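You operate a simulated robot arm through the tools that you are given. There is no shell and no other tool. Be economical: measure what you need, move in short steps, check, and stop when the job is done.

Carry out the task below with a simulated robot arm. There is one attempt and no reset: what you move stays moved.

TASK
Fill the trough to between its red lines and start the pump.
Fine: lower the roller; no overflow; end with the drain and fill valves shut.

Only the result counts: the job must be done as asked and must still hold three seconds after the hand-in. Knocking over, shifting, dropping, spilling or breaking anything else fails it.

THE ROBOT
A 6-joint arm with a four-finger gripper on a trunk, on a base that drives. Base frame: it is fixed to the floor where the robot stands at the start and does not move with it; the origin is under the middle of the robot, x ahead of it, y to its left, z up. Lengths are in mm, angles in rad, forces in N, time in s.
Its first joint turns from -2.897 to 2.897 rad. Places, roughly: chiller knob [500, -400, 600]; roller lever [500, -700, 1000]; trough drain valve [800, -300, 700]; trough fill valve [300, -500, 600]; trough pump switch [400, -400, 600]; water trough [600, -600, 500]. Payload 3.43 kg.
Tool frame: the origin (TCP) lies between the finger pads and is the grasp point; the fingertips stand 30 mm ahead of it; z points along the fingers, y is the line along which they close. Largest opening 120 mm; the body of the gripper starts 85 mm behind the TCP.
Orientation is that of the tool frame in the base frame, as a unit quaternion [x, y, z, w]. With the fingers straight down and closing along the base's y, the tool's x points along the base's -x, its y along +y and its z along -z.

THE INTERFACE
- The arm moves only by the tool apply_moves. Its argument "plan" is a list of rows, each a list of 7 numbers: the shift along the base's x, y, z in units of 300 mm (1.0 is 300 mm), then the turn, a rotation vector about the base's x, y, z in units of 45 degrees (1.0 is 45 degrees), then the finger opening in mm, from 0 to 120. In form: [[dx, dy, dz, wx, wy, wz, claw], ...]. A call has 1 to 10 rows; each row is the pose to reach, as a shift and turn from the pose commanded when the call began. A call with a number of a shift or a turn outside -1 to 1 is refused whole. Each row takes 0.2 s and may step no farther than 50 mm and 0.15 rad from the row before; otherwise, or with a gripper value out of range, the whole call is refused. A pose out of reach is approached as far as the arm can. The call stops where the force on the tool passes 60 N (or 10 N more than at its start, if that is more) or the arm is blocked; 0.2 s more then pass. Each finger halts on what it meets, pressing with about 21 N; the grip force reading is that of the motor and also rises with nothing between the fingers. The clock runs only during rows and for 0.2 s after the last one: add rows that repeat a pose to give the fingers time. The reply holds the time, the measured pose of the TCP, the force on the tool along the base axes, the opening and the grip force, in the units named above and with some noise, with the torque about the TCP (base axes, N m) and any sound that the robot's microphone picked up.
- Cameras (640 x 400 px; columns grow to the right, rows downward): "scene" is now at [-238.2, 131.2, 1255.6]; the picture's right is [-0.64, -0.77, 0.01], its down [-0.18, 0.14, -0.97] and it looks along [0.74, -0.63, -0.23] (base axes); focal length 248 px, centre (320, 200). "wrist" rides on the gripper at [71, -17, -121] in the tool frame; the picture's right is [0.23, 0.97, 0.00], its down [-0.81, 0.19, -0.55] and it looks along [-0.54, 0.13, 0.83] (tool axes); focal length 275 px, centre (320, 200).
- grab_frame(camera): a new picture of that camera. It takes no simulated time.
- roll_base(legs): drives the robot by 1 to 6 legs, each [ahead, turn to the left] in mm and rad, along the robot's own axes; the way and the turn of a leg run together, so that a leg with both is an arc; at most 1500 mm and 3.142 rad a leg. The arm and the cameras ride along, it lands a little off, and it stops where it bumps. It gives what a move gives.
- pan_tilt(pan, tilt): turns the head with the scene camera to pan (to the left, within 2.496 rad either way) and tilt (down, from -0.506 to 1.204), counted from straight ahead of the robot. It gives what a move gives.
- locate(camera, pixels): for up to 12 pixels [column, row] of the newest picture of that camera ("zoom" is the newest enlarged one), the place [x, y, z] in the base frame of the surface seen there, good to about 2 mm, but the place of the scene camera against the robot may be out by one fixed shift of up to 25 mm in any direction. It takes no simulated time.
- enlarge(camera, box): a new picture of the part [left, top, right, bottom] of that camera's present view, enlarged. It takes no simulated time.
- job_done(): hands the job in; it is judged then, once.

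Go step by step. Measure first, check grasps and placings, and put right what went wrong. The budget is 80 turns and 48 pictures, counting those below and the enlarged ones. Unless the task says otherwise, let go and move clear before handing in, and close with one line.

The tools are called after ">>>" as name(argument=value, ...) on one line, values as JSON. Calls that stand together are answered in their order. apply_moves: Moves the arm, as the interface text tells. Its arguments: {"type":"object","properties":{"plan":{"type":"array"}},"required":["plan"]} The other tools are called the same way: roll_base (legs) drives the base; pan_tilt (pan, tilt) turns the head that bears the scene camera; grab_frame (camera) takes a picture; locate (camera, pixels) gives the place of the surface under pixels of a picture; enlarge (camera, box) takes an enlarged picture of a part of a camera's view; job_done () hands the job in.

At the start:

```text
time: 0.0
tcp_pos: [548.4, -263.6, 1349.9]
tool_rot: [0.0, 1.0, -0.002, 0.0]
contact_force: [-0.5, -0.5, 0.3]
moment: [-0.02, -0.01, 0.0]
gripper_width: 120.1
grip_force: 0.1
robot x, y, heading: [-0.6, -1.8, -0.003]
head pan, tilt: [-0.7, 0.22]
```

scene: 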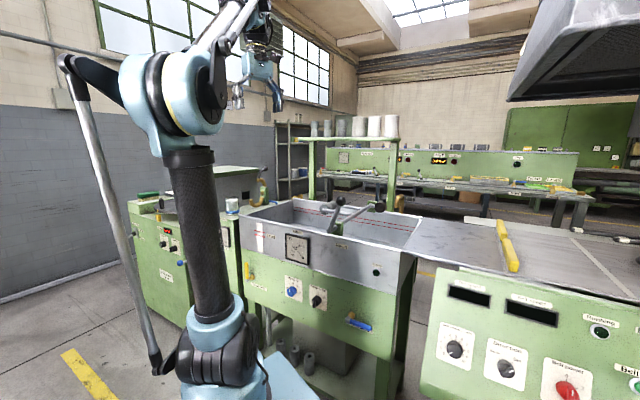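
wrist: 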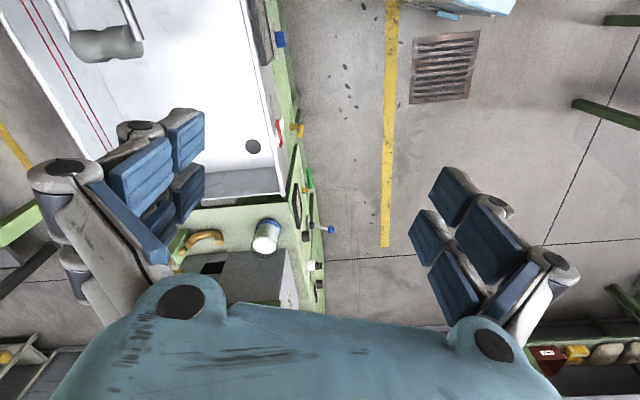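

The scene shows the trough around (340,225), with its front panel of knobs and valves at (250-400, 260-330). I'll enlarge that region to read the labels.

>>> enlarge(camera="scene", box=[220, 180, 430, 350])

>>> enlarge(camera="scene", box=[120, 160, 280, 320])

```text
2.35 times, centred on (325, 265) of scene
```

zoom: 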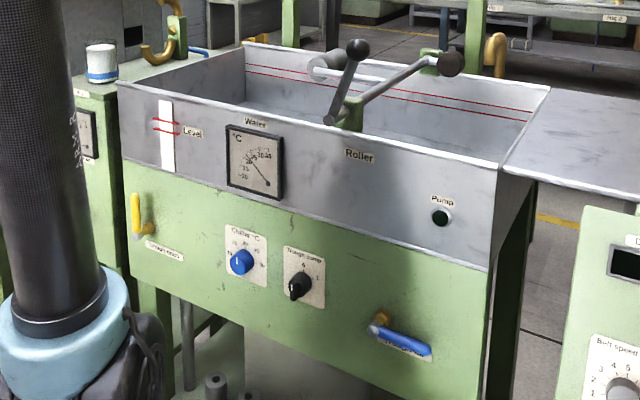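

```text
2.50 times, centred on (200, 240) of scene
```

zoom: 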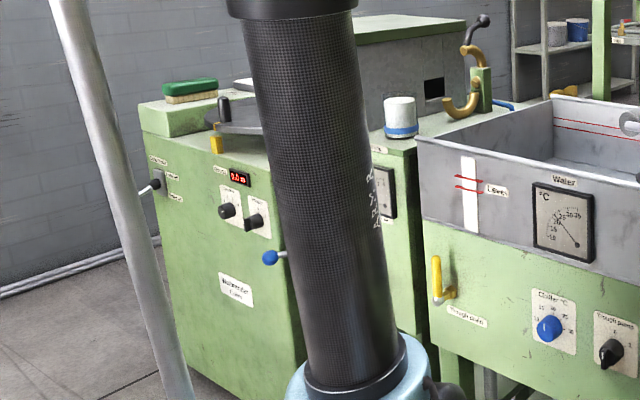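

The panel shows a yellow drain lever, a blue chiller knob, a black pump knob, a blue fill lever and the roller levers. I'll look closer at each and take positions.

>>> enlarge(camera="scene", box=[235, 250, 335, 320])

>>> enlarge(camera="scene", box=[300, 180, 420, 340])

>>> locate(camera="scene", pixels=[[248, 265], [251, 278], [292, 292], [317, 301], [349, 314], [366, 328], [341, 201], [379, 206], [376, 272], [330, 223], [260, 228], [345, 300]])

```text
5.71 times, centred on (285, 285) of scene
```

zoom: 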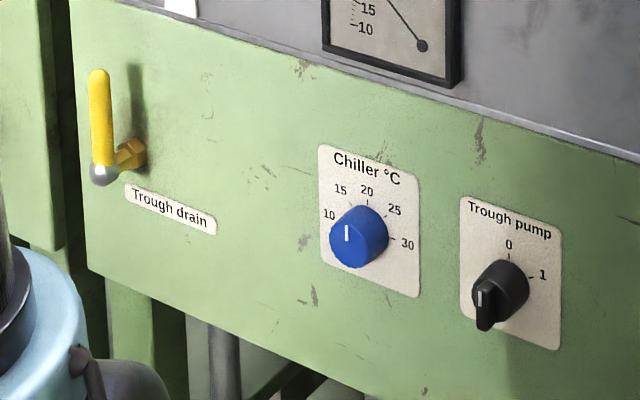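

```text
2.50 times, centred on (360, 260) of scene
```

zoom: 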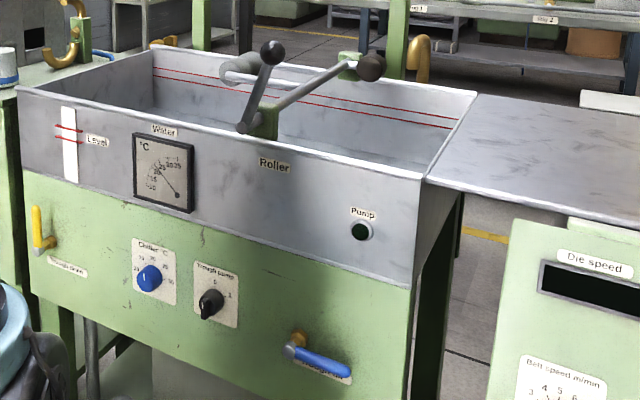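

```text
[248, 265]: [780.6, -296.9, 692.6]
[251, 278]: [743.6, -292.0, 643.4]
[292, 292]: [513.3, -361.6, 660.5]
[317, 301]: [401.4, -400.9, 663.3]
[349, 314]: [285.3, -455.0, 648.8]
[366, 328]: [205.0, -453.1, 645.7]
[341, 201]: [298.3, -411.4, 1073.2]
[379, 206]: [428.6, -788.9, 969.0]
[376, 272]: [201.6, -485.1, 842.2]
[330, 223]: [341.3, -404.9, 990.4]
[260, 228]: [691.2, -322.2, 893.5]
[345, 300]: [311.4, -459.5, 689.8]
```

The panel runs along about (0.95, 0.32), facing the robot's left-front, and it is too close for horizontal tool work from here. I'll check the free floor before moving the base.

>>> pan_tilt(pan=0.9, tilt=0.5)

>>> grab_frame(camera="scene")

```text
time: 1.7
tcp_pos: [531.0, -262.8, 1357.6]
tool_rot: [0.001, 1.0, -0.002, 0.007]
contact_force: [-0.1, 0.1, 0.1]
moment: [-0.02, 0.0, -0.01]
gripper_width: 119.9
grip_force: 0.0
robot x, y, heading: [4.3, 2.4, 0.0]
head pan, tilt: [0.901, 0.499]
```

```text
41 pictures are left
```

scene: 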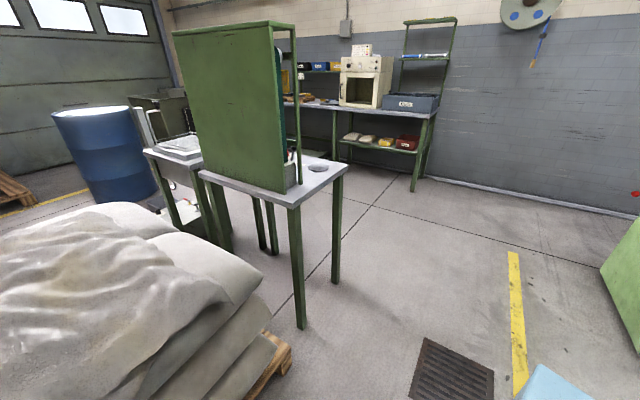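

There is a pallet of sacks at (260,340) and a table leg at (300,320). I'll measure how much floor is free.

>>> locate(camera="scene", pixels=[[285, 350], [255, 285], [300, 325], [345, 170], [450, 370], [515, 330], [605, 270], [250, 395], [520, 395]])

```text
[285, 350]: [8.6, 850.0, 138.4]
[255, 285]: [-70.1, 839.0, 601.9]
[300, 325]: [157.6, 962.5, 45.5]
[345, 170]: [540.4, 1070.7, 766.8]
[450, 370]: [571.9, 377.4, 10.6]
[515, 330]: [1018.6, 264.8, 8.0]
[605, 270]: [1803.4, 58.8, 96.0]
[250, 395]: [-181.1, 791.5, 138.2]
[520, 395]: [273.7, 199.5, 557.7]
```

There is enough free floor. I'll drive to about (300, 330) and face the panel.

>>> roll_base(legs=[[0, 0.837], [442, 0], [0, -2.086]])

>>> pan_tilt(pan=0.0, tilt=0.5)

>>> grab_frame(camera="scene")

>>> grab_frame(camera="wrist")

```text
time: 12.4
tcp_pos: [232.5, -262.1, 1358.7]
tool_rot: [0.578, 0.816, -0.005, 0.004]
contact_force: [-0.1, -0.2, 0.6]
moment: [0.03, 0.0, -0.03]
gripper_width: 120.2
grip_force: 0.1
robot x, y, heading: [315.7, 331.7, -1.23]
head pan, tilt: [0.901, 0.499]
```

```text
time: 13.6
tcp_pos: [227.2, -245.9, 1365.4]
tool_rot: [0.579, 0.815, -0.008, 0.009]
contact_force: [-0.9, -0.7, 0.8]
moment: [0.0, 0.01, 0.02]
gripper_width: 119.9
grip_force: 0.0
robot x, y, heading: [321.2, 331.9, -1.235]
head pan, tilt: [0.0, 0.499]
```

```text
40 pictures are left
```

scene: 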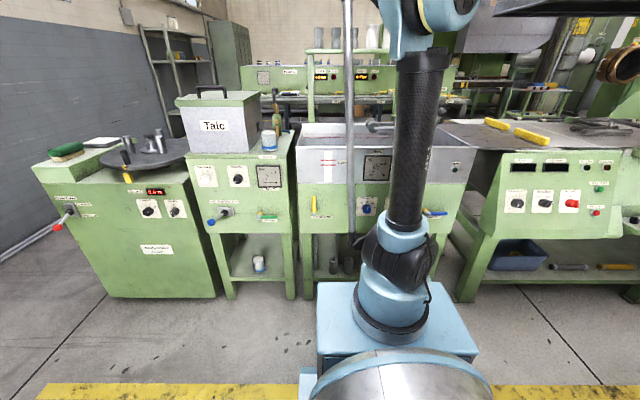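

```text
39 pictures are left
```

wrist: 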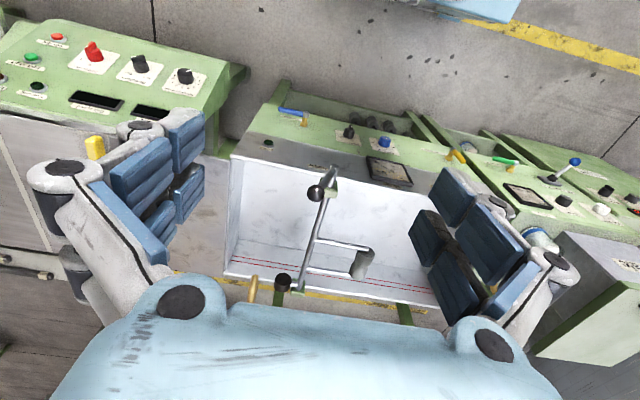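

The wrist view shows the whole roller mechanism at (280-370, 170-300). I'll enlarge it and measure.

>>> enlarge(camera="wrist", box=[220, 90, 480, 310])

>>> locate(camera="wrist", pixels=[[315, 191], [330, 176], [334, 190], [300, 285], [283, 283], [313, 240], [360, 262], [291, 112], [348, 131], [384, 141], [457, 155], [268, 142]])

```text
1.82 times, centred on (350, 200) of wrist
```

zoom: 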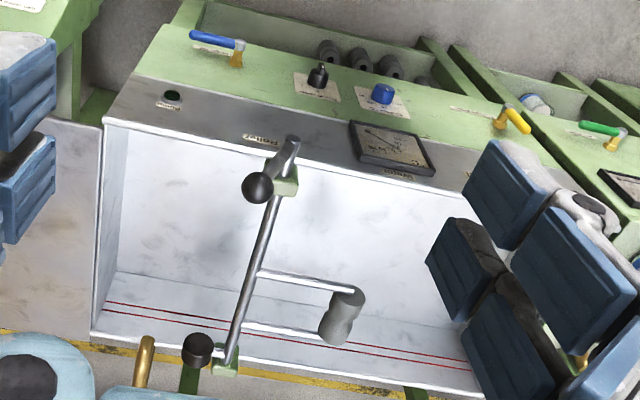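

```text
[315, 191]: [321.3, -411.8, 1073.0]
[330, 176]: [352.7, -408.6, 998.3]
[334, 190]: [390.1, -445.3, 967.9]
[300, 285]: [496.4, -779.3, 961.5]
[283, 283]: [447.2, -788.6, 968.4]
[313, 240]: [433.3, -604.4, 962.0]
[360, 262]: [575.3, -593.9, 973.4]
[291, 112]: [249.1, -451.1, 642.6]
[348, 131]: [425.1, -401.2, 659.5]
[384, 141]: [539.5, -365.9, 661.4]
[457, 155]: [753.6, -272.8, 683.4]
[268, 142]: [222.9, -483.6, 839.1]
```

The wrist camera puts the lever ball centre at about (325, -419, 1060), and the roller is horizontal on the left side of its axis. The lever top must swing left (+x), and the fingers already close along that direction. I'll come down above the ball.

>>> apply_moves(plan=[[0.054, -0.096, -0.1, 0, 0, 0, 120], [0.109, -0.192, -0.2, 0, 0, 0, 120], [0.163, -0.288, -0.3, 0, 0, 0, 120], [0.218, -0.384, -0.4, 0, 0, 0, 120], [0.272, -0.48, -0.5, 0, 0, 0, 120], [0.327, -0.577, -0.62, 0, 0, 0, 120], [0.327, -0.577, -0.7, 0, 0, 0, 120]])

>>> grab_frame(camera="wrist")

```text
time: 15.2
tcp_pos: [325.7, -418.0, 1154.0]
tool_rot: [0.578, 0.816, -0.008, 0.009]
contact_force: [-0.1, 0.7, -0.1]
moment: [-0.03, -0.01, 0.0]
gripper_width: 119.9
grip_force: 0.0
robot x, y, heading: [317.2, 335.6, -1.233]
head pan, tilt: [0.0, 0.499]
```

```text
37 pictures are left
```

wrist: 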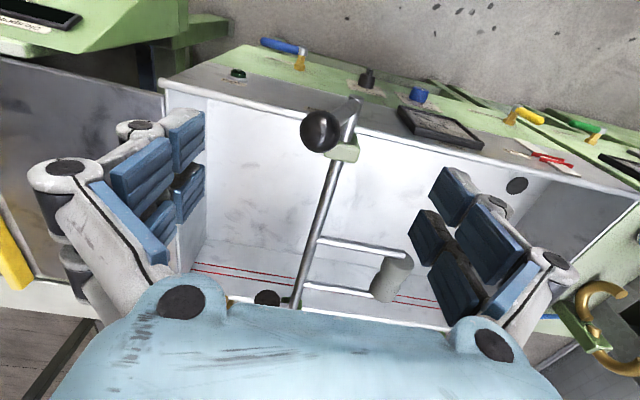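

>>> locate(camera="wrist", pixels=[[318, 132], [355, 101], [345, 150], [327, 200], [400, 285], [410, 252], [516, 185], [312, 112]])

```text
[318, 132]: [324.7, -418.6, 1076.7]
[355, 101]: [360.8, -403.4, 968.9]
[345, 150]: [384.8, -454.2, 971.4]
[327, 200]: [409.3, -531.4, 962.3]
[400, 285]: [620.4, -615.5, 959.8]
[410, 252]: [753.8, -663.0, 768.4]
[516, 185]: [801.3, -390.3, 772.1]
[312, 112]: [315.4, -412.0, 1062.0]
```

The ball centre is at about (328, -423, 1062), with the pivot near z 966 and the lever about 22° right of vertical. I'll lower onto the ball and close.

>>> apply_moves(plan=[[0.007, -0.015, -0.13, 0, 0, 0, 120], [0.007, -0.015, -0.265, 0, 0, 0, 90], [0.007, -0.015, -0.265, 0, 0, 0, 20], [0.007, -0.015, -0.265, 0, 0, 0, 20], [0.007, -0.015, -0.265, 0, 0, 0, 20], [0.007, -0.015, -0.265, 0, 0, 0, 20]])

>>> grab_frame(camera="wrist")

```text
time: 16.6
tcp_pos: [327.5, -423.0, 1074.3]
tool_rot: [0.578, 0.816, -0.008, 0.009]
contact_force: [12.0, 7.1, -7.8]
moment: [-0.22, -0.42, 0.05]
gripper_width: 31.5
grip_force: 45.1
robot x, y, heading: [314.9, 335.2, -1.236]
head pan, tilt: [0.0, 0.499]
```

```text
36 pictures are left
```

wrist: 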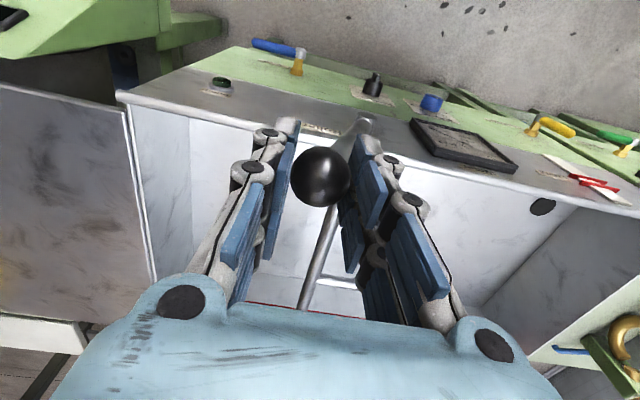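

I have the ball gripped (31.5 mm). I'll swing it along the arc to the left (+x), letting the force limit stop me.

>>> apply_moves(plan=[[0.046, 0.016, 0.015, 0, 0, 0, 20], [0.091, 0.032, 0.023, 0, 0, 0, 20], [0.133, 0.046, 0.025, 0, 0, 0, 20], [0.174, 0.061, 0.02, 0, 0, 0, 20], [0.214, 0.075, 0.01, 0, 0, 0, 20], [0.254, 0.088, -0.007, 0, 0, 0, 20]])

>>> grab_frame(camera="wrist")

```text
time: 18.0
tcp_pos: [400.3, -396.5, 1074.1]
tool_rot: [0.579, 0.815, -0.01, 0.009]
contact_force: [-23.5, 3.8, 18.1]
moment: [0.49, 0.58, 0.13]
gripper_width: 31.4
grip_force: 45.0
robot x, y, heading: [316.0, 332.4, -1.231]
head pan, tilt: [0.0, 0.499]
```

```text
35 pictures are left
```

wrist: 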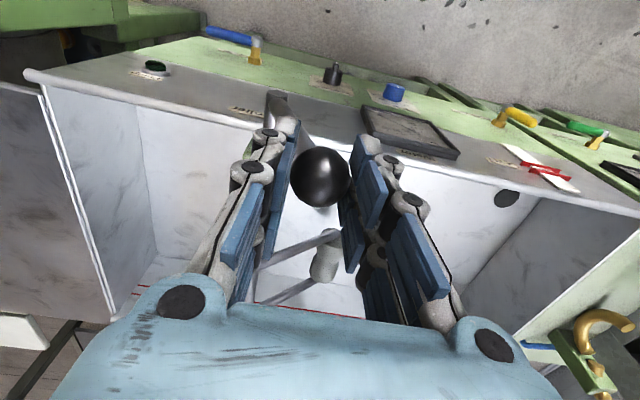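

The roller is partly down (now at (325,255)), and the load is modest. I'll continue the arc while tilting the tool with the lever.

>>> apply_moves(plan=[[0.03, 0.0105, -0.0137, -0.062, 0.178, 0, 20], [0.0636, 0.0222, -0.0343, -0.124, 0.357, 0, 20], [0.0944, 0.0329, -0.0583, -0.187, 0.535, 0, 20], [0.123, 0.0429, -0.0867, -0.249, 0.714, 0, 20], [0.148, 0.0516, -0.1173, -0.311, 0.891, 0, 20], [0.168, 0.0585, -0.1483, -0.329, 0.944, 0, 20]])

>>> grab_frame(camera="wrist")

```text
time: 18.3
tcp_pos: [400.1, -386.3, 1079.4]
tool_rot: [0.579, 0.814, -0.046, -0.009]
contact_force: [-6.1, -28.6, -10.5]
moment: [-0.84, 0.1, 0.04]
gripper_width: 32.7
grip_force: 44.6
robot x, y, heading: [319.0, 334.5, -1.235]
head pan, tilt: [0.0, 0.499]
stopped in row 1: the force on the tool passed its limit at 71 N (the readings are from after the stop); the commanded pose is now the measured one
```

```text
34 pictures are left
```

wrist: 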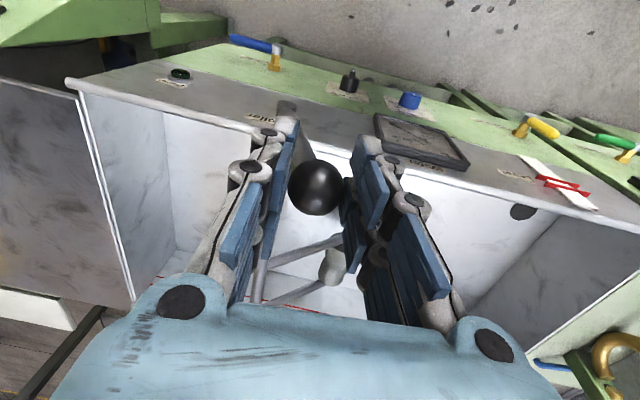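

It stopped hard at once, which suggests the lever's end stop at about +23°. I'll release, rise, and measure the roller.

>>> apply_moves(plan=[[0, 0, 0, 0, 0, 0, 60], [0, 0, 0, 0, 0, 0, 100], [0, 0, 0.1, 0, 0, 0, 120], [0, 0, 0.25, 0, 0, 0, 120], [0, 0, 0.4, 0, 0, 0, 120]])

>>> grab_frame(camera="wrist")

>>> grab_frame(camera="scene")

```text
time: 19.5
tcp_pos: [402.6, -382.7, 1203.3]
tool_rot: [0.579, 0.814, -0.044, -0.01]
contact_force: [0.5, -0.6, 0.0]
moment: [0.0, 0.03, 0.0]
gripper_width: 120.0
grip_force: 0.0
robot x, y, heading: [317.5, 333.1, -1.234]
head pan, tilt: [0.0, 0.499]
```

```text
33 pictures are left
```

wrist: 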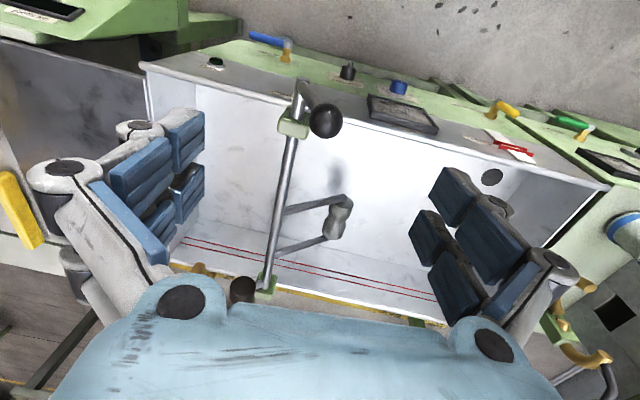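

```text
32 pictures are left
```

scene: 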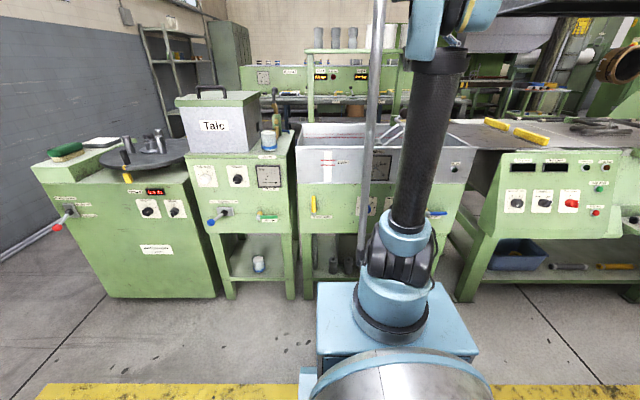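

>>> locate(camera="wrist", pixels=[[340, 222], [325, 120], [300, 84], [275, 230], [321, 203], [310, 243], [241, 288], [300, 270]])

>>> enlarge(camera="wrist", box=[220, 60, 420, 310])

```text
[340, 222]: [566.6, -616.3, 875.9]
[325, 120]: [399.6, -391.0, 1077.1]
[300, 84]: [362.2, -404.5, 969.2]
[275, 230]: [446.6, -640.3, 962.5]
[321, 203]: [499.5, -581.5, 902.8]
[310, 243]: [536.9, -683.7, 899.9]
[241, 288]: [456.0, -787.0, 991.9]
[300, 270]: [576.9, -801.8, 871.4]
```

```text
1.60 times, centred on (320, 185) of wrist
```

zoom: 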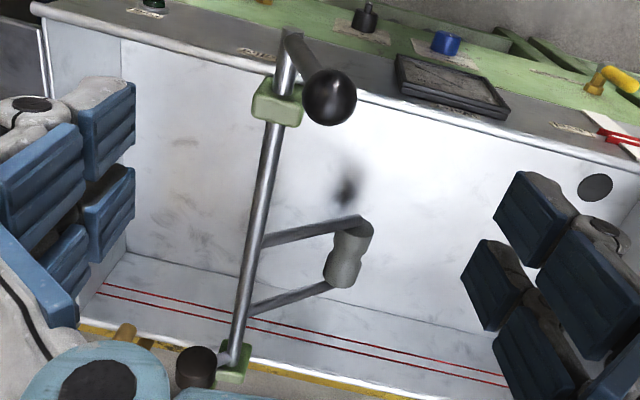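

The roller dropped from z 973 to 876, and the lever now sits about 24° left of vertical. To be sure that is the end stop, I'll push the ball sideways with closed fingers.

>>> apply_moves(plan=[[-0.065, -0.045, 0, 0.033, -0.096, 0, 60], [-0.13, -0.09, 0, 0.033, -0.096, 0, 0], [-0.13, -0.09, -0.1, 0.033, -0.096, 0, 0], [-0.13, -0.09, -0.22, 0.033, -0.096, 0, 0], [-0.13, -0.09, -0.32, 0.033, -0.096, 0, 0], [-0.13, -0.09, -0.41, 0.033, -0.096, 0, 0]])

>>> apply_moves(plan=[[0.03, 0.01, 0, 0, 0, 0, 0], [0.06, 0.02, 0, 0, 0, 0, 0], [0.09, 0.03, -0.01, 0, 0, 0, 0], [0.12, 0.04, -0.02, 0, 0, 0, 0], [0.15, 0.05, -0.03, 0, 0, 0, 0], [0.18, 0.06, -0.045, 0, 0, 0, 0]])

>>> grab_frame(camera="wrist")

```text
time: 20.9
tcp_pos: [361.3, -412.2, 1078.3]
tool_rot: [0.58, 0.814, -0.013, 0.013]
contact_force: [-0.3, 0.1, 0.3]
moment: [-0.01, -0.01, -0.01]
gripper_width: 0.0
grip_force: 21.1
robot x, y, heading: [317.7, 333.0, -1.232]
head pan, tilt: [0.0, 0.499]
```

```text
time: 21.7
tcp_pos: [371.5, -392.8, 1086.9]
tool_rot: [0.583, 0.812, -0.02, 0.015]
contact_force: [-27.9, -1.8, 16.1]
moment: [-0.15, 0.44, -0.27]
gripper_width: 0.0
grip_force: 21.4
robot x, y, heading: [316.9, 334.2, -1.235]
head pan, tilt: [0.0, 0.499]
stopped in row 3: the force on the tool passed its limit at 74 N (the readings are from after the stop); the commanded pose is now the measured one
```

```text
30 pictures are left
```

wrist: 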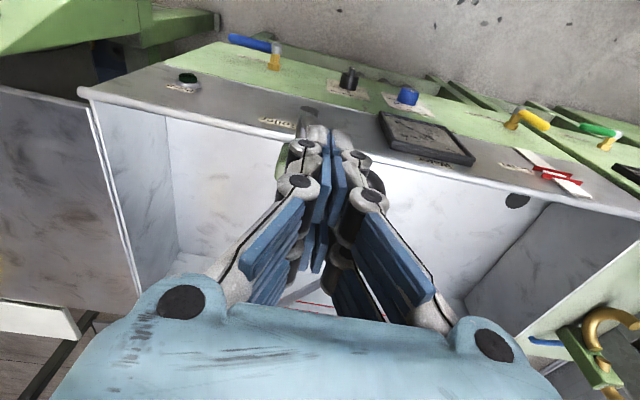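

It was blocked at 74 N, so the lever is at its end stop and the roller is down. Next I'll back away and turn the tool to point at the panel.

>>> apply_moves(plan=[[-0.047, -0.016, 0, 0, 0, 0, 0], [-0.047, -0.016, 0.12, 0, 0, 0, 0], [-0.047, -0.016, 0.27, 0, 0, 0, 0], [-0.07, 0.08, 0.37, 0, 0, 0, 0], [-0.12, 0.21, 0.42, -0.158, -0.055, 0, 0], [-0.17, 0.35, 0.42, -0.315, -0.11, 0, 0], [-0.22, 0.49, 0.42, -0.472, -0.165, 0, 0], [-0.27, 0.63, 0.42, -0.63, -0.219, 0, 0], [-0.27, 0.63, 0.42, -0.787, -0.274, 0, 0], [-0.27, 0.63, 0.42, -0.944, -0.329, 0, 0]])

>>> apply_moves(plan=[[0, 0, -0.12, -0.158, -0.055, 0, 0], [0, 0, -0.24, -0.315, -0.11, 0, 0], [0, 0, -0.36, -0.472, -0.165, 0, 0], [0, 0, -0.48, -0.63, -0.219, 0, 0], [0, 0, -0.6, -0.787, -0.274, 0, 0], [0, 0, -0.72, -0.944, -0.329, 0, 0], [0, 0, -0.84, -0.944, -0.329, 0, 0], [0, 0, -0.98, -0.944, -0.329, 0, 0]])

>>> grab_frame(camera="wrist")

>>> grab_frame(camera="scene")

```text
time: 23.9
tcp_pos: [294.3, -204.9, 1212.9]
tool_rot: [0.534, 0.741, -0.241, 0.327]
contact_force: [-0.3, 0.1, 0.1]
moment: [0.0, -0.01, 0.0]
gripper_width: 0.1
grip_force: 21.0
robot x, y, heading: [320.1, 334.2, -1.23]
head pan, tilt: [0.0, 0.499]
```

```text
time: 25.7
tcp_pos: [292.8, -204.9, 917.0]
tool_rot: [0.406, 0.558, -0.422, 0.588]
contact_force: [-3.3, -1.2, 0.6]
moment: [0.0, -0.01, 0.29]
gripper_width: 0.2
grip_force: 21.0
robot x, y, heading: [322.5, 336.3, -1.235]
head pan, tilt: [0.0, 0.499]
```

```text
29 pictures are left
```

wrist: 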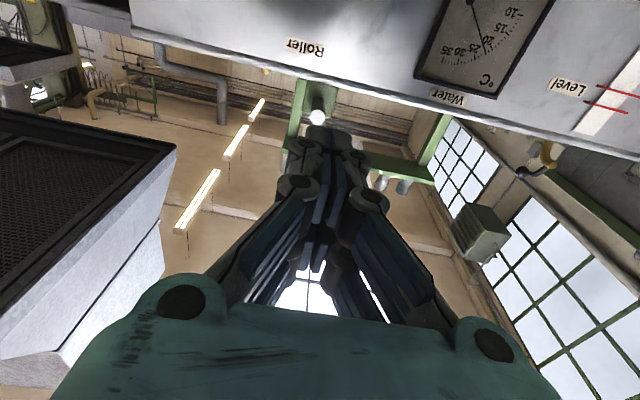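

```text
28 pictures are left
```

scene: 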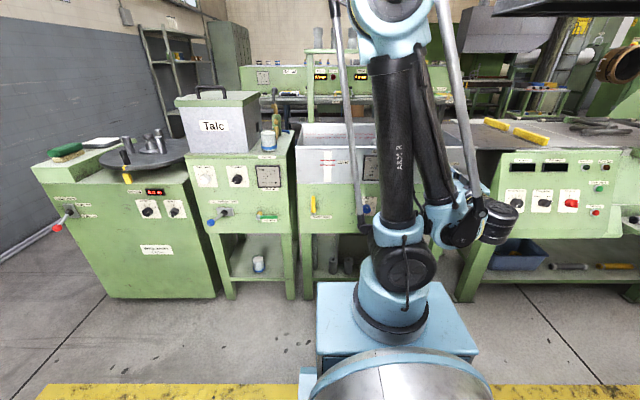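

The tool is horizontal now, and the view is upside down. I'll move over toward the yellow drain lever at about (754, -273, 683) for a close look.

>>> apply_moves(plan=[[0.12, 0.01, -0.08, 0, 0, 0, 0], [0.24, 0.02, -0.16, 0, 0, 0, 0], [0.36, 0.03, -0.24, 0, 0, 0, 0], [0.48, 0.04, -0.32, 0, 0, 0, 0], [0.6, 0.05, -0.4, 0, 0, 0, 0], [0.72, 0.06, -0.48, 0, 0, 0, 0], [0.84, 0.07, -0.56, 0, 0, 0, 0], [0.96, 0.08, -0.64, 0, 0, 0, 0]])

>>> apply_moves(plan=[[0.12, 0.01, -0.08, 0, 0, 0, 0], [0.24, 0.02, -0.16, 0, 0, 0, 0], [0.24, 0.02, -0.25, 0, 0, 0, 0]])

>>> grab_frame(camera="wrist")

>>> grab_frame(camera="scene")

```text
time: 26.4
tcp_pos: [315.0, -227.9, 917.6]
tool_rot: [0.403, 0.555, -0.425, 0.59]
contact_force: [0.3, 0.0, 0.0]
moment: [0.01, 0.03, -0.01]
gripper_width: 0.0
grip_force: 20.7
out of reach, approached as far as the arm can: row 1, 2, 3
robot x, y, heading: [314.5, 333.2, -1.238]
head pan, tilt: [0.0, 0.499]
stopped in row 3: the arm was blocked; the commanded pose is now the measured one
```

```text
time: 27.1
tcp_pos: [335.7, -259.3, 919.8]
tool_rot: [0.4, 0.552, -0.426, 0.594]
contact_force: [0.1, 0.1, -0.8]
moment: [-0.07, 0.0, -0.03]
gripper_width: 0.0
grip_force: 21.6
out of reach, approached as far as the arm can: row 1, 2, 3
robot x, y, heading: [320.6, 334.8, -1.233]
head pan, tilt: [0.0, 0.499]
stopped in row 3: the arm was blocked; the commanded pose is now the measured one
```

```text
27 pictures are left
```

wrist: 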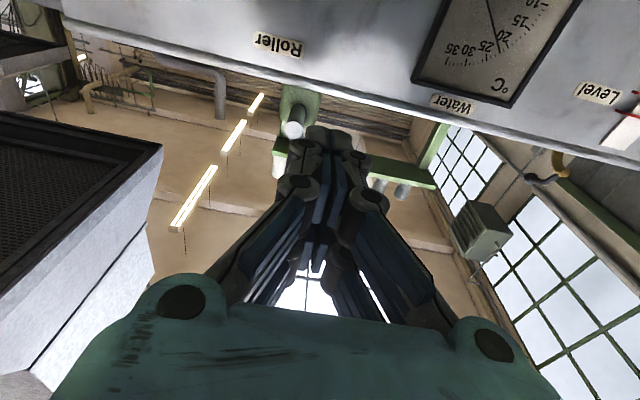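

```text
26 pictures are left
```

scene: 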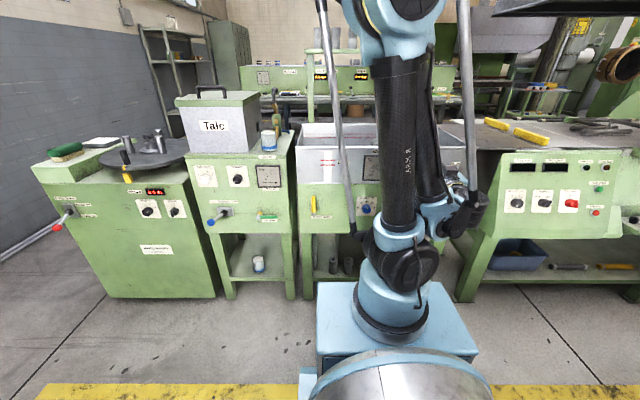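

The horizontal pose is out of reach from this distance. A 45° tool tilt keeps the wrist back and aims the wrist camera straight at the panel, so I'll tilt back and then translate.

>>> apply_moves(plan=[[0, 0, 0, 0.158, 0.055, 0, 0], [0, 0, 0, 0.315, 0.11, 0, 0], [0, 0, 0, 0.472, 0.165, 0, 0], [0, 0, 0, 0.63, 0.219, 0, 0], [0, 0, 0, 0.787, 0.274, 0, 0], [0, 0, 0, 0.944, 0.329, 0, 0]])

>>> apply_moves(plan=[[0.12, 0.02, -0.09, 0, 0, 0, 0], [0.24, 0.04, -0.18, 0, 0, 0, 0], [0.36, 0.06, -0.27, 0, 0, 0, 0], [0.48, 0.08, -0.36, 0, 0, 0, 0], [0.6, 0.1, -0.45, 0, 0, 0, 0], [0.72, 0.12, -0.54, 0, 0, 0, 0], [0.84, 0.15, -0.63, 0, 0, 0, 0], [0.96, 0.18, -0.72, 0, 0, 0, 0], [0.99, 0.2, -0.8, 0, 0, 0, 0]])

>>> grab_frame(camera="wrist")

```text
time: 28.5
tcp_pos: [339.5, -258.8, 920.5]
tool_rot: [0.532, 0.739, -0.245, 0.334]
contact_force: [0.0, 0.6, -0.1]
moment: [0.0, -0.01, 0.01]
gripper_width: 0.0
grip_force: 21.2
robot x, y, heading: [317.9, 335.3, -1.236]
head pan, tilt: [0.0, 0.499]
```

```text
time: 30.2
tcp_pos: [592.9, -210.5, 746.2]
tool_rot: [0.54, 0.728, -0.254, 0.337]
contact_force: [0.1, 3.2, 1.1]
moment: [-0.05, -0.01, 0.0]
gripper_width: 0.0
grip_force: 21.2
out of reach, approached as far as the arm can: row 8
robot x, y, heading: [317.6, 331.5, -1.231]
head pan, tilt: [0.0, 0.499]
stopped in row 8: the arm was blocked; the commanded pose is now the measured one
```

```text
25 pictures are left
```

wrist: 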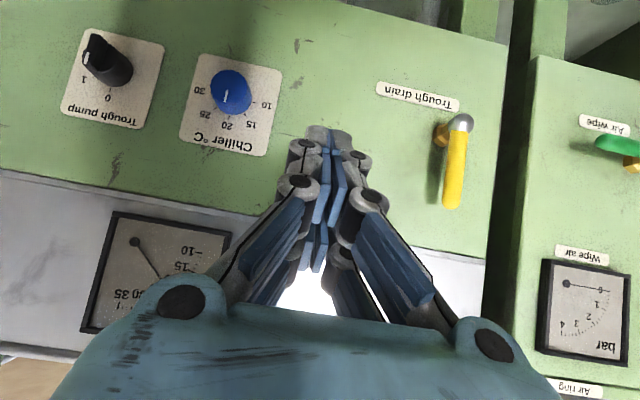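

The upside-down view shows the drain lever upright at (455,165), the chiller at (230,92) and the pump at (107,60). Reach is tight at this height, so I'll back the base up 130 mm.

>>> roll_base(legs=[[-130, 0]])

>>> locate(camera="wrist", pixels=[[452, 205], [456, 150], [462, 123], [440, 132], [425, 150], [222, 92], [92, 52], [108, 70], [600, 145], [400, 140]])

```text
time: 31.5
tcp_pos: [550.2, -87.5, 745.6]
tool_rot: [0.54, 0.729, -0.253, 0.337]
contact_force: [-0.7, 0.6, 0.9]
moment: [-0.02, 0.02, 0.0]
gripper_width: 0.1
grip_force: 20.6
robot x, y, heading: [277.2, 459.1, -1.228]
head pan, tilt: [0.0, 0.499]
```

```text
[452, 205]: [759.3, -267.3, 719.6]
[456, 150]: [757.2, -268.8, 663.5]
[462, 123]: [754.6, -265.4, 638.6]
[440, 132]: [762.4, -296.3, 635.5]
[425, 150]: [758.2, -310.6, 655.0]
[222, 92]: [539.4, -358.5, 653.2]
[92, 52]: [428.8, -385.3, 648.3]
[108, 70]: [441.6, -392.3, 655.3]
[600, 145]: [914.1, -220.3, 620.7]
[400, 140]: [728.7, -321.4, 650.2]
```

The drain lever runs from its pivot at z≈637 up to z≈722, about 35 mm off the panel. I'll place the closed fingers on its left side, ready to push it right.

>>> apply_moves(plan=[[0.132, 0.046, -0.038, 0, 0, 0, 0], [0.264, 0.092, -0.077, 0, 0, 0, 0], [0.397, 0.138, -0.115, 0, 0, 0, 0], [0.529, 0.184, -0.153, 0, 0, 0, 0], [0.58, 0.039, -0.153, 0, 0, 0, 0], [0.631, -0.107, -0.153, 0, 0, 0, 0], [0.681, -0.252, -0.153, 0, 0, 0, 0], [0.732, -0.398, -0.153, 0, 0, 0, 0], [0.783, -0.543, -0.153, 0, 0, 0, 0]])

>>> grab_frame(camera="wrist")

```text
time: 33.5
tcp_pos: [779.2, -242.4, 708.8]
tool_rot: [0.538, 0.727, -0.256, 0.342]
contact_force: [0.7, 0.5, 0.9]
moment: [-0.02, 0.01, -0.01]
gripper_width: 0.0
grip_force: 21.3
out of reach, approached as far as the arm can: row 3, 4, 5
robot x, y, heading: [275.4, 454.9, -1.232]
head pan, tilt: [0.0, 0.499]
```

```text
24 pictures are left
```

wrist: 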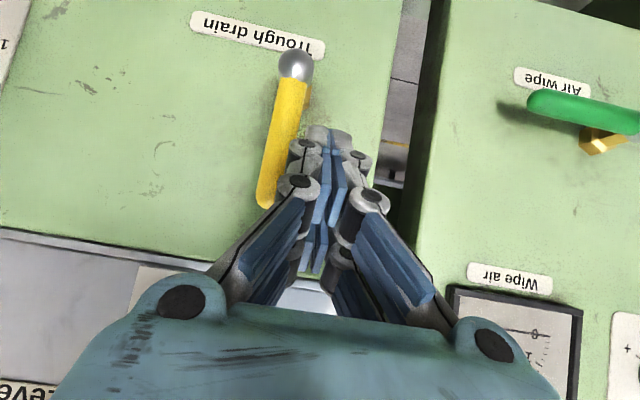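

The fingers sit just left of the lever ((330,140) against the lever at (285,140)). I'll push right along the arc.

>>> apply_moves(plan=[[0.009, -0.025, 0, 0, 0, 0, 0], [-0.086, -0.058, 0.022, 0, 0, 0, 0], [-0.148, -0.08, 0.007, 0, 0, 0, 0], [-0.2006, -0.098, -0.029, 0, 0, 0, 0], [-0.2387, -0.1115, -0.082, 0, 0, 0, 0], [-0.2547, -0.117, -0.13, 0, 0, 0, 0]])

>>> grab_frame(camera="wrist")

```text
time: 34.9
tcp_pos: [706.5, -277.4, 671.2]
tool_rot: [0.538, 0.728, -0.255, 0.341]
contact_force: [2.0, 17.3, 25.1]
moment: [0.35, -0.22, 0.1]
gripper_width: 6.2
grip_force: 33.5
out of reach, approached as far as the arm can: row 6
robot x, y, heading: [275.8, 455.2, -1.234]
head pan, tilt: [0.0, 0.499]
```

```text
23 pictures are left
```

wrist: 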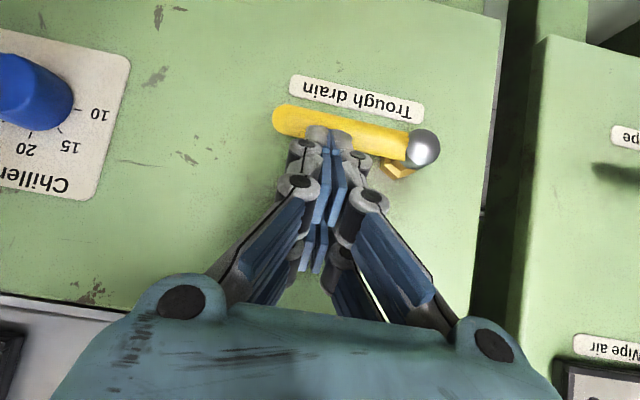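

The drain lever is now horizontal, parallel to its label. I'll lift away, retreat, and move across to the fill lever.

>>> apply_moves(plan=[[-0.01, 0.03, 0.06, 0, 0, 0, 0], [-0.06, 0.17, 0.12, 0, 0, 0, 0], [-0.11, 0.31, 0.16, 0, 0, 0, 0], [-0.145, 0.42, 0.16, 0, 0, 0, 0], [-0.29, 0.37, 0.16, 0, 0, 0, 0], [-0.43, 0.32, 0.16, 0, 0, 0, 0], [-0.57, 0.27, 0.16, 0, 0, 0, 0], [-0.71, 0.22, 0.16, 0, 0, 0, 0], [-0.85, 0.17, 0.16, 0, 0, 0, 0], [-0.99, 0.12, 0.16, 0, 0, 0, 0]])

>>> grab_frame(camera="wrist")

```text
time: 37.1
tcp_pos: [408.7, -241.8, 723.8]
tool_rot: [0.54, 0.726, -0.255, 0.341]
contact_force: [0.1, 0.8, 0.3]
moment: [0.02, -0.03, 0.02]
gripper_width: 0.0
grip_force: 33.6
out of reach, approached as far as the arm can: row 5, 6, 7, 8, 9, 10
robot x, y, heading: [274.8, 459.0, -1.231]
head pan, tilt: [0.0, 0.499]
```

```text
22 pictures are left
```

wrist: 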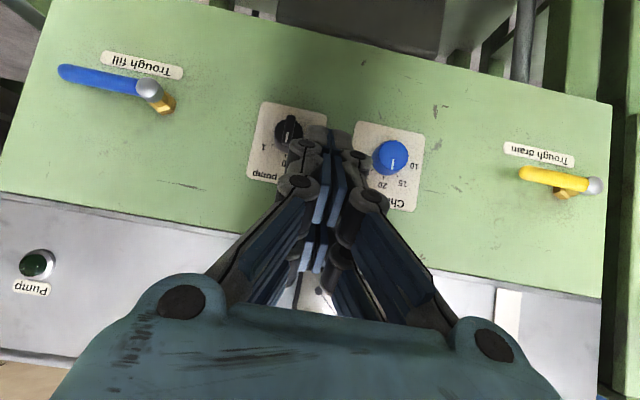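

>>> locate(camera="wrist", pixels=[[62, 72], [100, 79], [135, 87], [148, 88], [165, 105], [182, 115], [527, 175], [592, 186], [290, 128], [280, 148], [37, 262], [300, 170]])

>>> enlarge(camera="wrist", box=[220, 80, 340, 200])

```text
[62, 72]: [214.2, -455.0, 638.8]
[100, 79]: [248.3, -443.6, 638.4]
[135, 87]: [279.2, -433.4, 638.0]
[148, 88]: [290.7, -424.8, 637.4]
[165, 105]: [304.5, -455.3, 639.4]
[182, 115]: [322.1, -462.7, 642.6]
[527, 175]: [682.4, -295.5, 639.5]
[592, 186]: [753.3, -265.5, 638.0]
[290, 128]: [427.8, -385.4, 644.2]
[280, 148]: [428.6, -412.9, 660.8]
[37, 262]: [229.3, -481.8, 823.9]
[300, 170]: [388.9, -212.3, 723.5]
```

```text
3.33 times, centred on (280, 140) of wrist
```

zoom: 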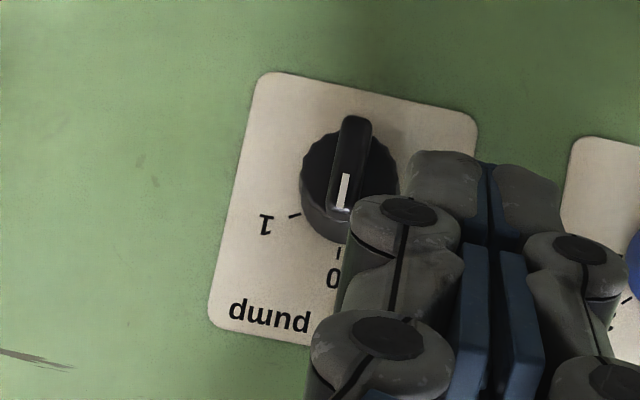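

The pump knob points at 0, and 1 is to the right. The fill lever's pivot is at (291,-430,637) and its tip at (214,-455,639). I'll bring the closed fingertips in under the lever.

>>> apply_moves(plan=[[-0.143, -0.05, -0.023, 0, 0, 0, 0], [-0.287, -0.1, -0.047, 0, 0, 0, 0], [-0.433, -0.15, -0.067, 0, 0, 0, 0], [-0.577, -0.2, -0.09, 0, 0, 0, 0], [-0.72, -0.252, -0.113, 0, 0, 0, 0], [-0.687, -0.347, -0.217, 0, 0, 0, 0], [-0.65, -0.443, -0.317, 0, 0, 0, 0], [-0.61, -0.57, -0.407, 0, 0, 0, 0]])

>>> grab_frame(camera="wrist")

```text
time: 38.9
tcp_pos: [220.4, -431.8, 620.8]
tool_rot: [0.539, 0.727, -0.256, 0.34]
contact_force: [-0.2, 0.6, -0.4]
moment: [0.0, 0.0, 0.0]
gripper_width: 0.0
grip_force: 33.2
out of reach, approached as far as the arm can: row 1, 2, 6, 7, 8
robot x, y, heading: [276.5, 458.4, -1.234]
head pan, tilt: [0.0, 0.499]
```

```text
20 pictures are left
```

wrist: 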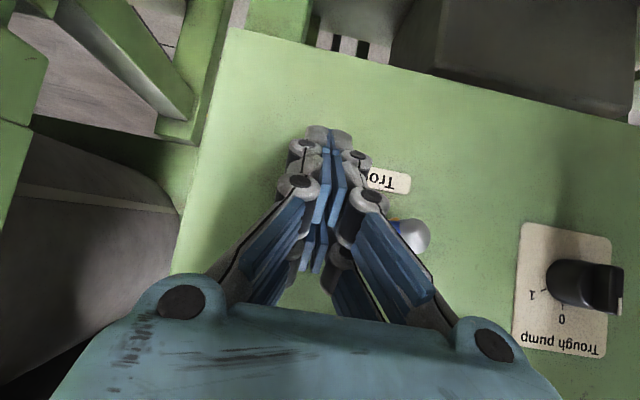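

The reach limit put me slightly high (z 621), just in front of and below the lever. I'll move in under it and check.

>>> apply_moves(plan=[[0.02, -0.06, -0.02, 0, 0, 0, 0], [0.043, -0.127, -0.02, 0, 0, 0, 0]])

>>> grab_frame(camera="wrist")

```text
time: 39.5
tcp_pos: [226.8, -451.3, 625.9]
tool_rot: [0.539, 0.725, -0.258, 0.342]
contact_force: [-0.9, -2.4, -1.7]
moment: [0.03, 0.0, 0.04]
gripper_width: 0.0
grip_force: 33.7
robot x, y, heading: [278.7, 458.9, -1.232]
head pan, tilt: [0.0, 0.499]
stopped in row 2: the force on the tool passed its limit at 103 N (the readings are from after the stop); the commanded pose is now the measured one
```

```text
19 pictures are left
```

wrist: 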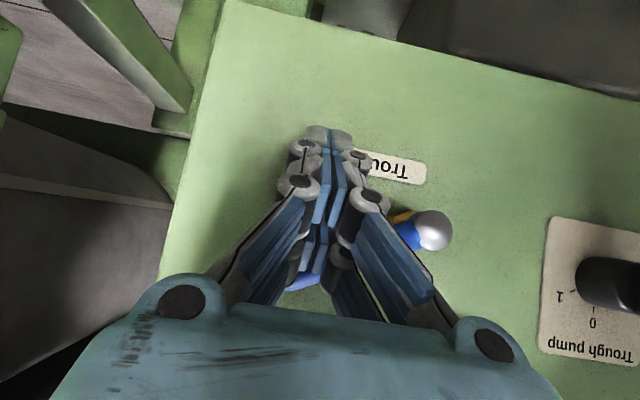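

The fingers are now under the lever at n≈-501. I'll sweep it up along its arc.

>>> apply_moves(plan=[[0, 0, 0.06, 0, 0, 0, 0], [0.019, 0.007, 0.137, 0, 0, 0, 0], [0.06, 0.021, 0.203, 0, 0, 0, 0], [0.12, 0.042, 0.25, 0, 0, 0, 0], [0.164, 0.057, 0.267, 0, 0, 0, 0]])

>>> grab_frame(camera="wrist")

```text
time: 40.7
tcp_pos: [264.4, -429.1, 715.0]
tool_rot: [0.541, 0.721, -0.265, 0.343]
contact_force: [-6.8, -0.2, 2.6]
moment: [0.02, -0.09, 0.0]
gripper_width: 0.1
grip_force: 33.2
robot x, y, heading: [271.4, 458.3, -1.227]
head pan, tilt: [0.0, 0.499]
stopped in row 5: the force on the tool passed its limit at 71 N (the readings are from after the stop); the commanded pose is now the measured one
```

```text
18 pictures are left
```

wrist: 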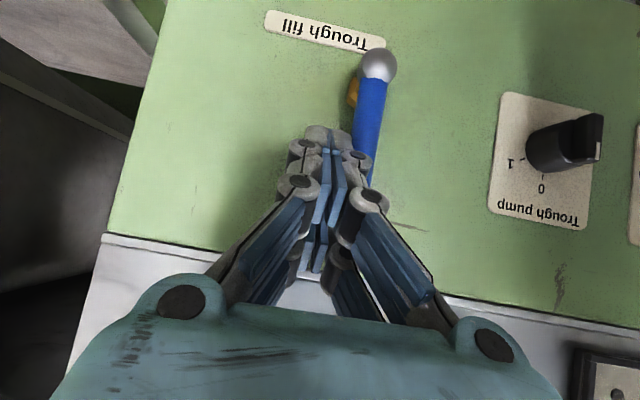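

The fill lever is now vertical at its stop. I'll check the level strip from the scene camera.

>>> enlarge(camera="scene", box=[260, 90, 480, 230])

```text
2.86 times, centred on (370, 160) of scene
```

zoom: 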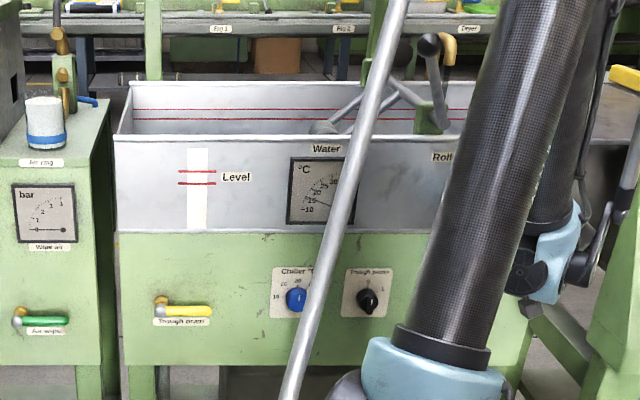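

There is no visible water yet, after about a second. While it runs I'll reposition the fingers to the left side of the lever, ready to shut it.

>>> apply_moves(plan=[[-0.033, 0.09, 0, 0, 0, 0, 0], [-0.067, 0.19, 0, 0, 0, 0, 0], [0.02, 0.22, 0, 0, 0, 0, 0], [0.11, 0.25, 0, 0, 0, 0, 0], [0.143, 0.155, 0, 0, 0, 0, 0], [0.177, 0.06, 0, 0, 0, 0, 0]])

>>> enlarge(camera="scene", box=[290, 115, 390, 180])

>>> grab_frame(camera="wrist")

```text
time: 42.1
tcp_pos: [316.6, -409.6, 715.0]
tool_rot: [0.54, 0.721, -0.265, 0.344]
contact_force: [-1.1, -0.3, 0.6]
moment: [-0.01, -0.02, -0.03]
gripper_width: 0.1
grip_force: 33.6
robot x, y, heading: [276.2, 455.1, -1.235]
head pan, tilt: [0.0, 0.499]
```

```text
6.15 times, centred on (340, 148) of scene
```

zoom: 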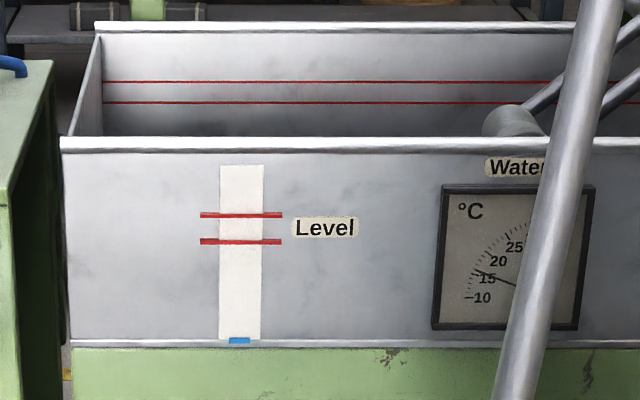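

```text
15 pictures are left
```

wrist: 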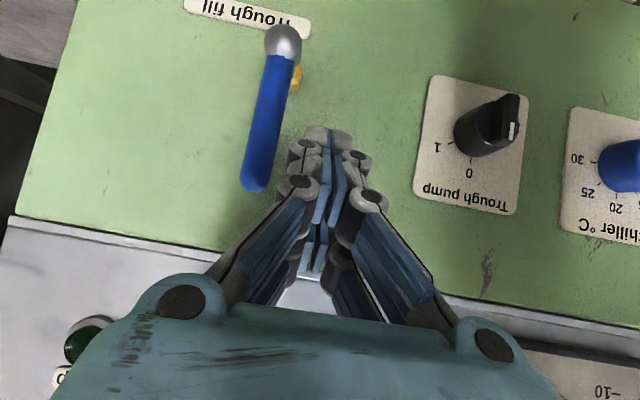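

The blue water column has appeared at (239,340) in the zoom, so the drain is shut and the trough is filling slowly. The target is between rows 241 and 214. I'll wait in place about 9 s and measure the rate.

>>> apply_moves(plan=[[0, 0, 0, 0, 0, 0, 0], [0, 0, 0, 0, 0, 0, 0], [0, 0, 0, 0, 0, 0, 0], [0, 0, 0, 0, 0, 0, 0], [0, 0, 0, 0, 0, 0, 0], [0, 0, 0, 0, 0, 0, 0], [0, 0, 0, 0, 0, 0, 0], [0, 0, 0, 0, 0, 0, 0], [0, 0, 0, 0, 0, 0, 0], [0, 0, 0, 0, 0, 0, 0]])

>>> apply_moves(plan=[[0, 0, 0, 0, 0, 0, 0], [0, 0, 0, 0, 0, 0, 0], [0, 0, 0, 0, 0, 0, 0], [0, 0, 0, 0, 0, 0, 0], [0, 0, 0, 0, 0, 0, 0], [0, 0, 0, 0, 0, 0, 0], [0, 0, 0, 0, 0, 0, 0], [0, 0, 0, 0, 0, 0, 0], [0, 0, 0, 0, 0, 0, 0], [0, 0, 0, 0, 0, 0, 0]])

>>> apply_moves(plan=[[0, 0, 0, 0, 0, 0, 0], [0, 0, 0, 0, 0, 0, 0], [0, 0, 0, 0, 0, 0, 0], [0, 0, 0, 0, 0, 0, 0], [0, 0, 0, 0, 0, 0, 0], [0, 0, 0, 0, 0, 0, 0], [0, 0, 0, 0, 0, 0, 0], [0, 0, 0, 0, 0, 0, 0], [0, 0, 0, 0, 0, 0, 0], [0, 0, 0, 0, 0, 0, 0]])

>>> enlarge(camera="scene", box=[290, 115, 390, 180])

```text
time: 44.3
tcp_pos: [318.0, -410.1, 714.5]
tool_rot: [0.539, 0.722, -0.265, 0.344]
contact_force: [0.6, -0.1, 0.2]
moment: [0.03, -0.03, 0.0]
gripper_width: 0.0
grip_force: 33.6
robot x, y, heading: [272.3, 454.7, -1.235]
head pan, tilt: [0.0, 0.499]
```

```text
time: 46.5
tcp_pos: [318.3, -410.7, 715.4]
tool_rot: [0.539, 0.721, -0.265, 0.345]
contact_force: [-0.4, 0.7, -0.1]
moment: [-0.04, -0.03, 0.0]
gripper_width: 0.0
grip_force: 33.5
robot x, y, heading: [279.8, 456.4, -1.238]
head pan, tilt: [0.0, 0.499]
```

```text
time: 48.7
tcp_pos: [318.1, -410.2, 716.0]
tool_rot: [0.539, 0.721, -0.265, 0.344]
contact_force: [-1.2, 0.3, 0.5]
moment: [0.0, 0.04, -0.02]
gripper_width: 0.3
grip_force: 33.7
robot x, y, heading: [271.9, 456.1, -1.229]
head pan, tilt: [0.0, 0.499]
```

```text
6.15 times, centred on (340, 148) of scene
```

zoom: 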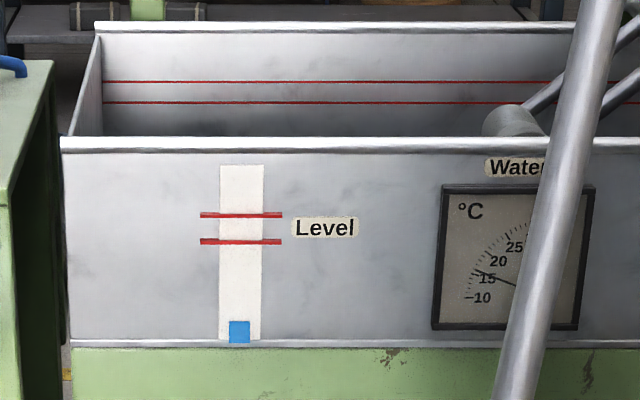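

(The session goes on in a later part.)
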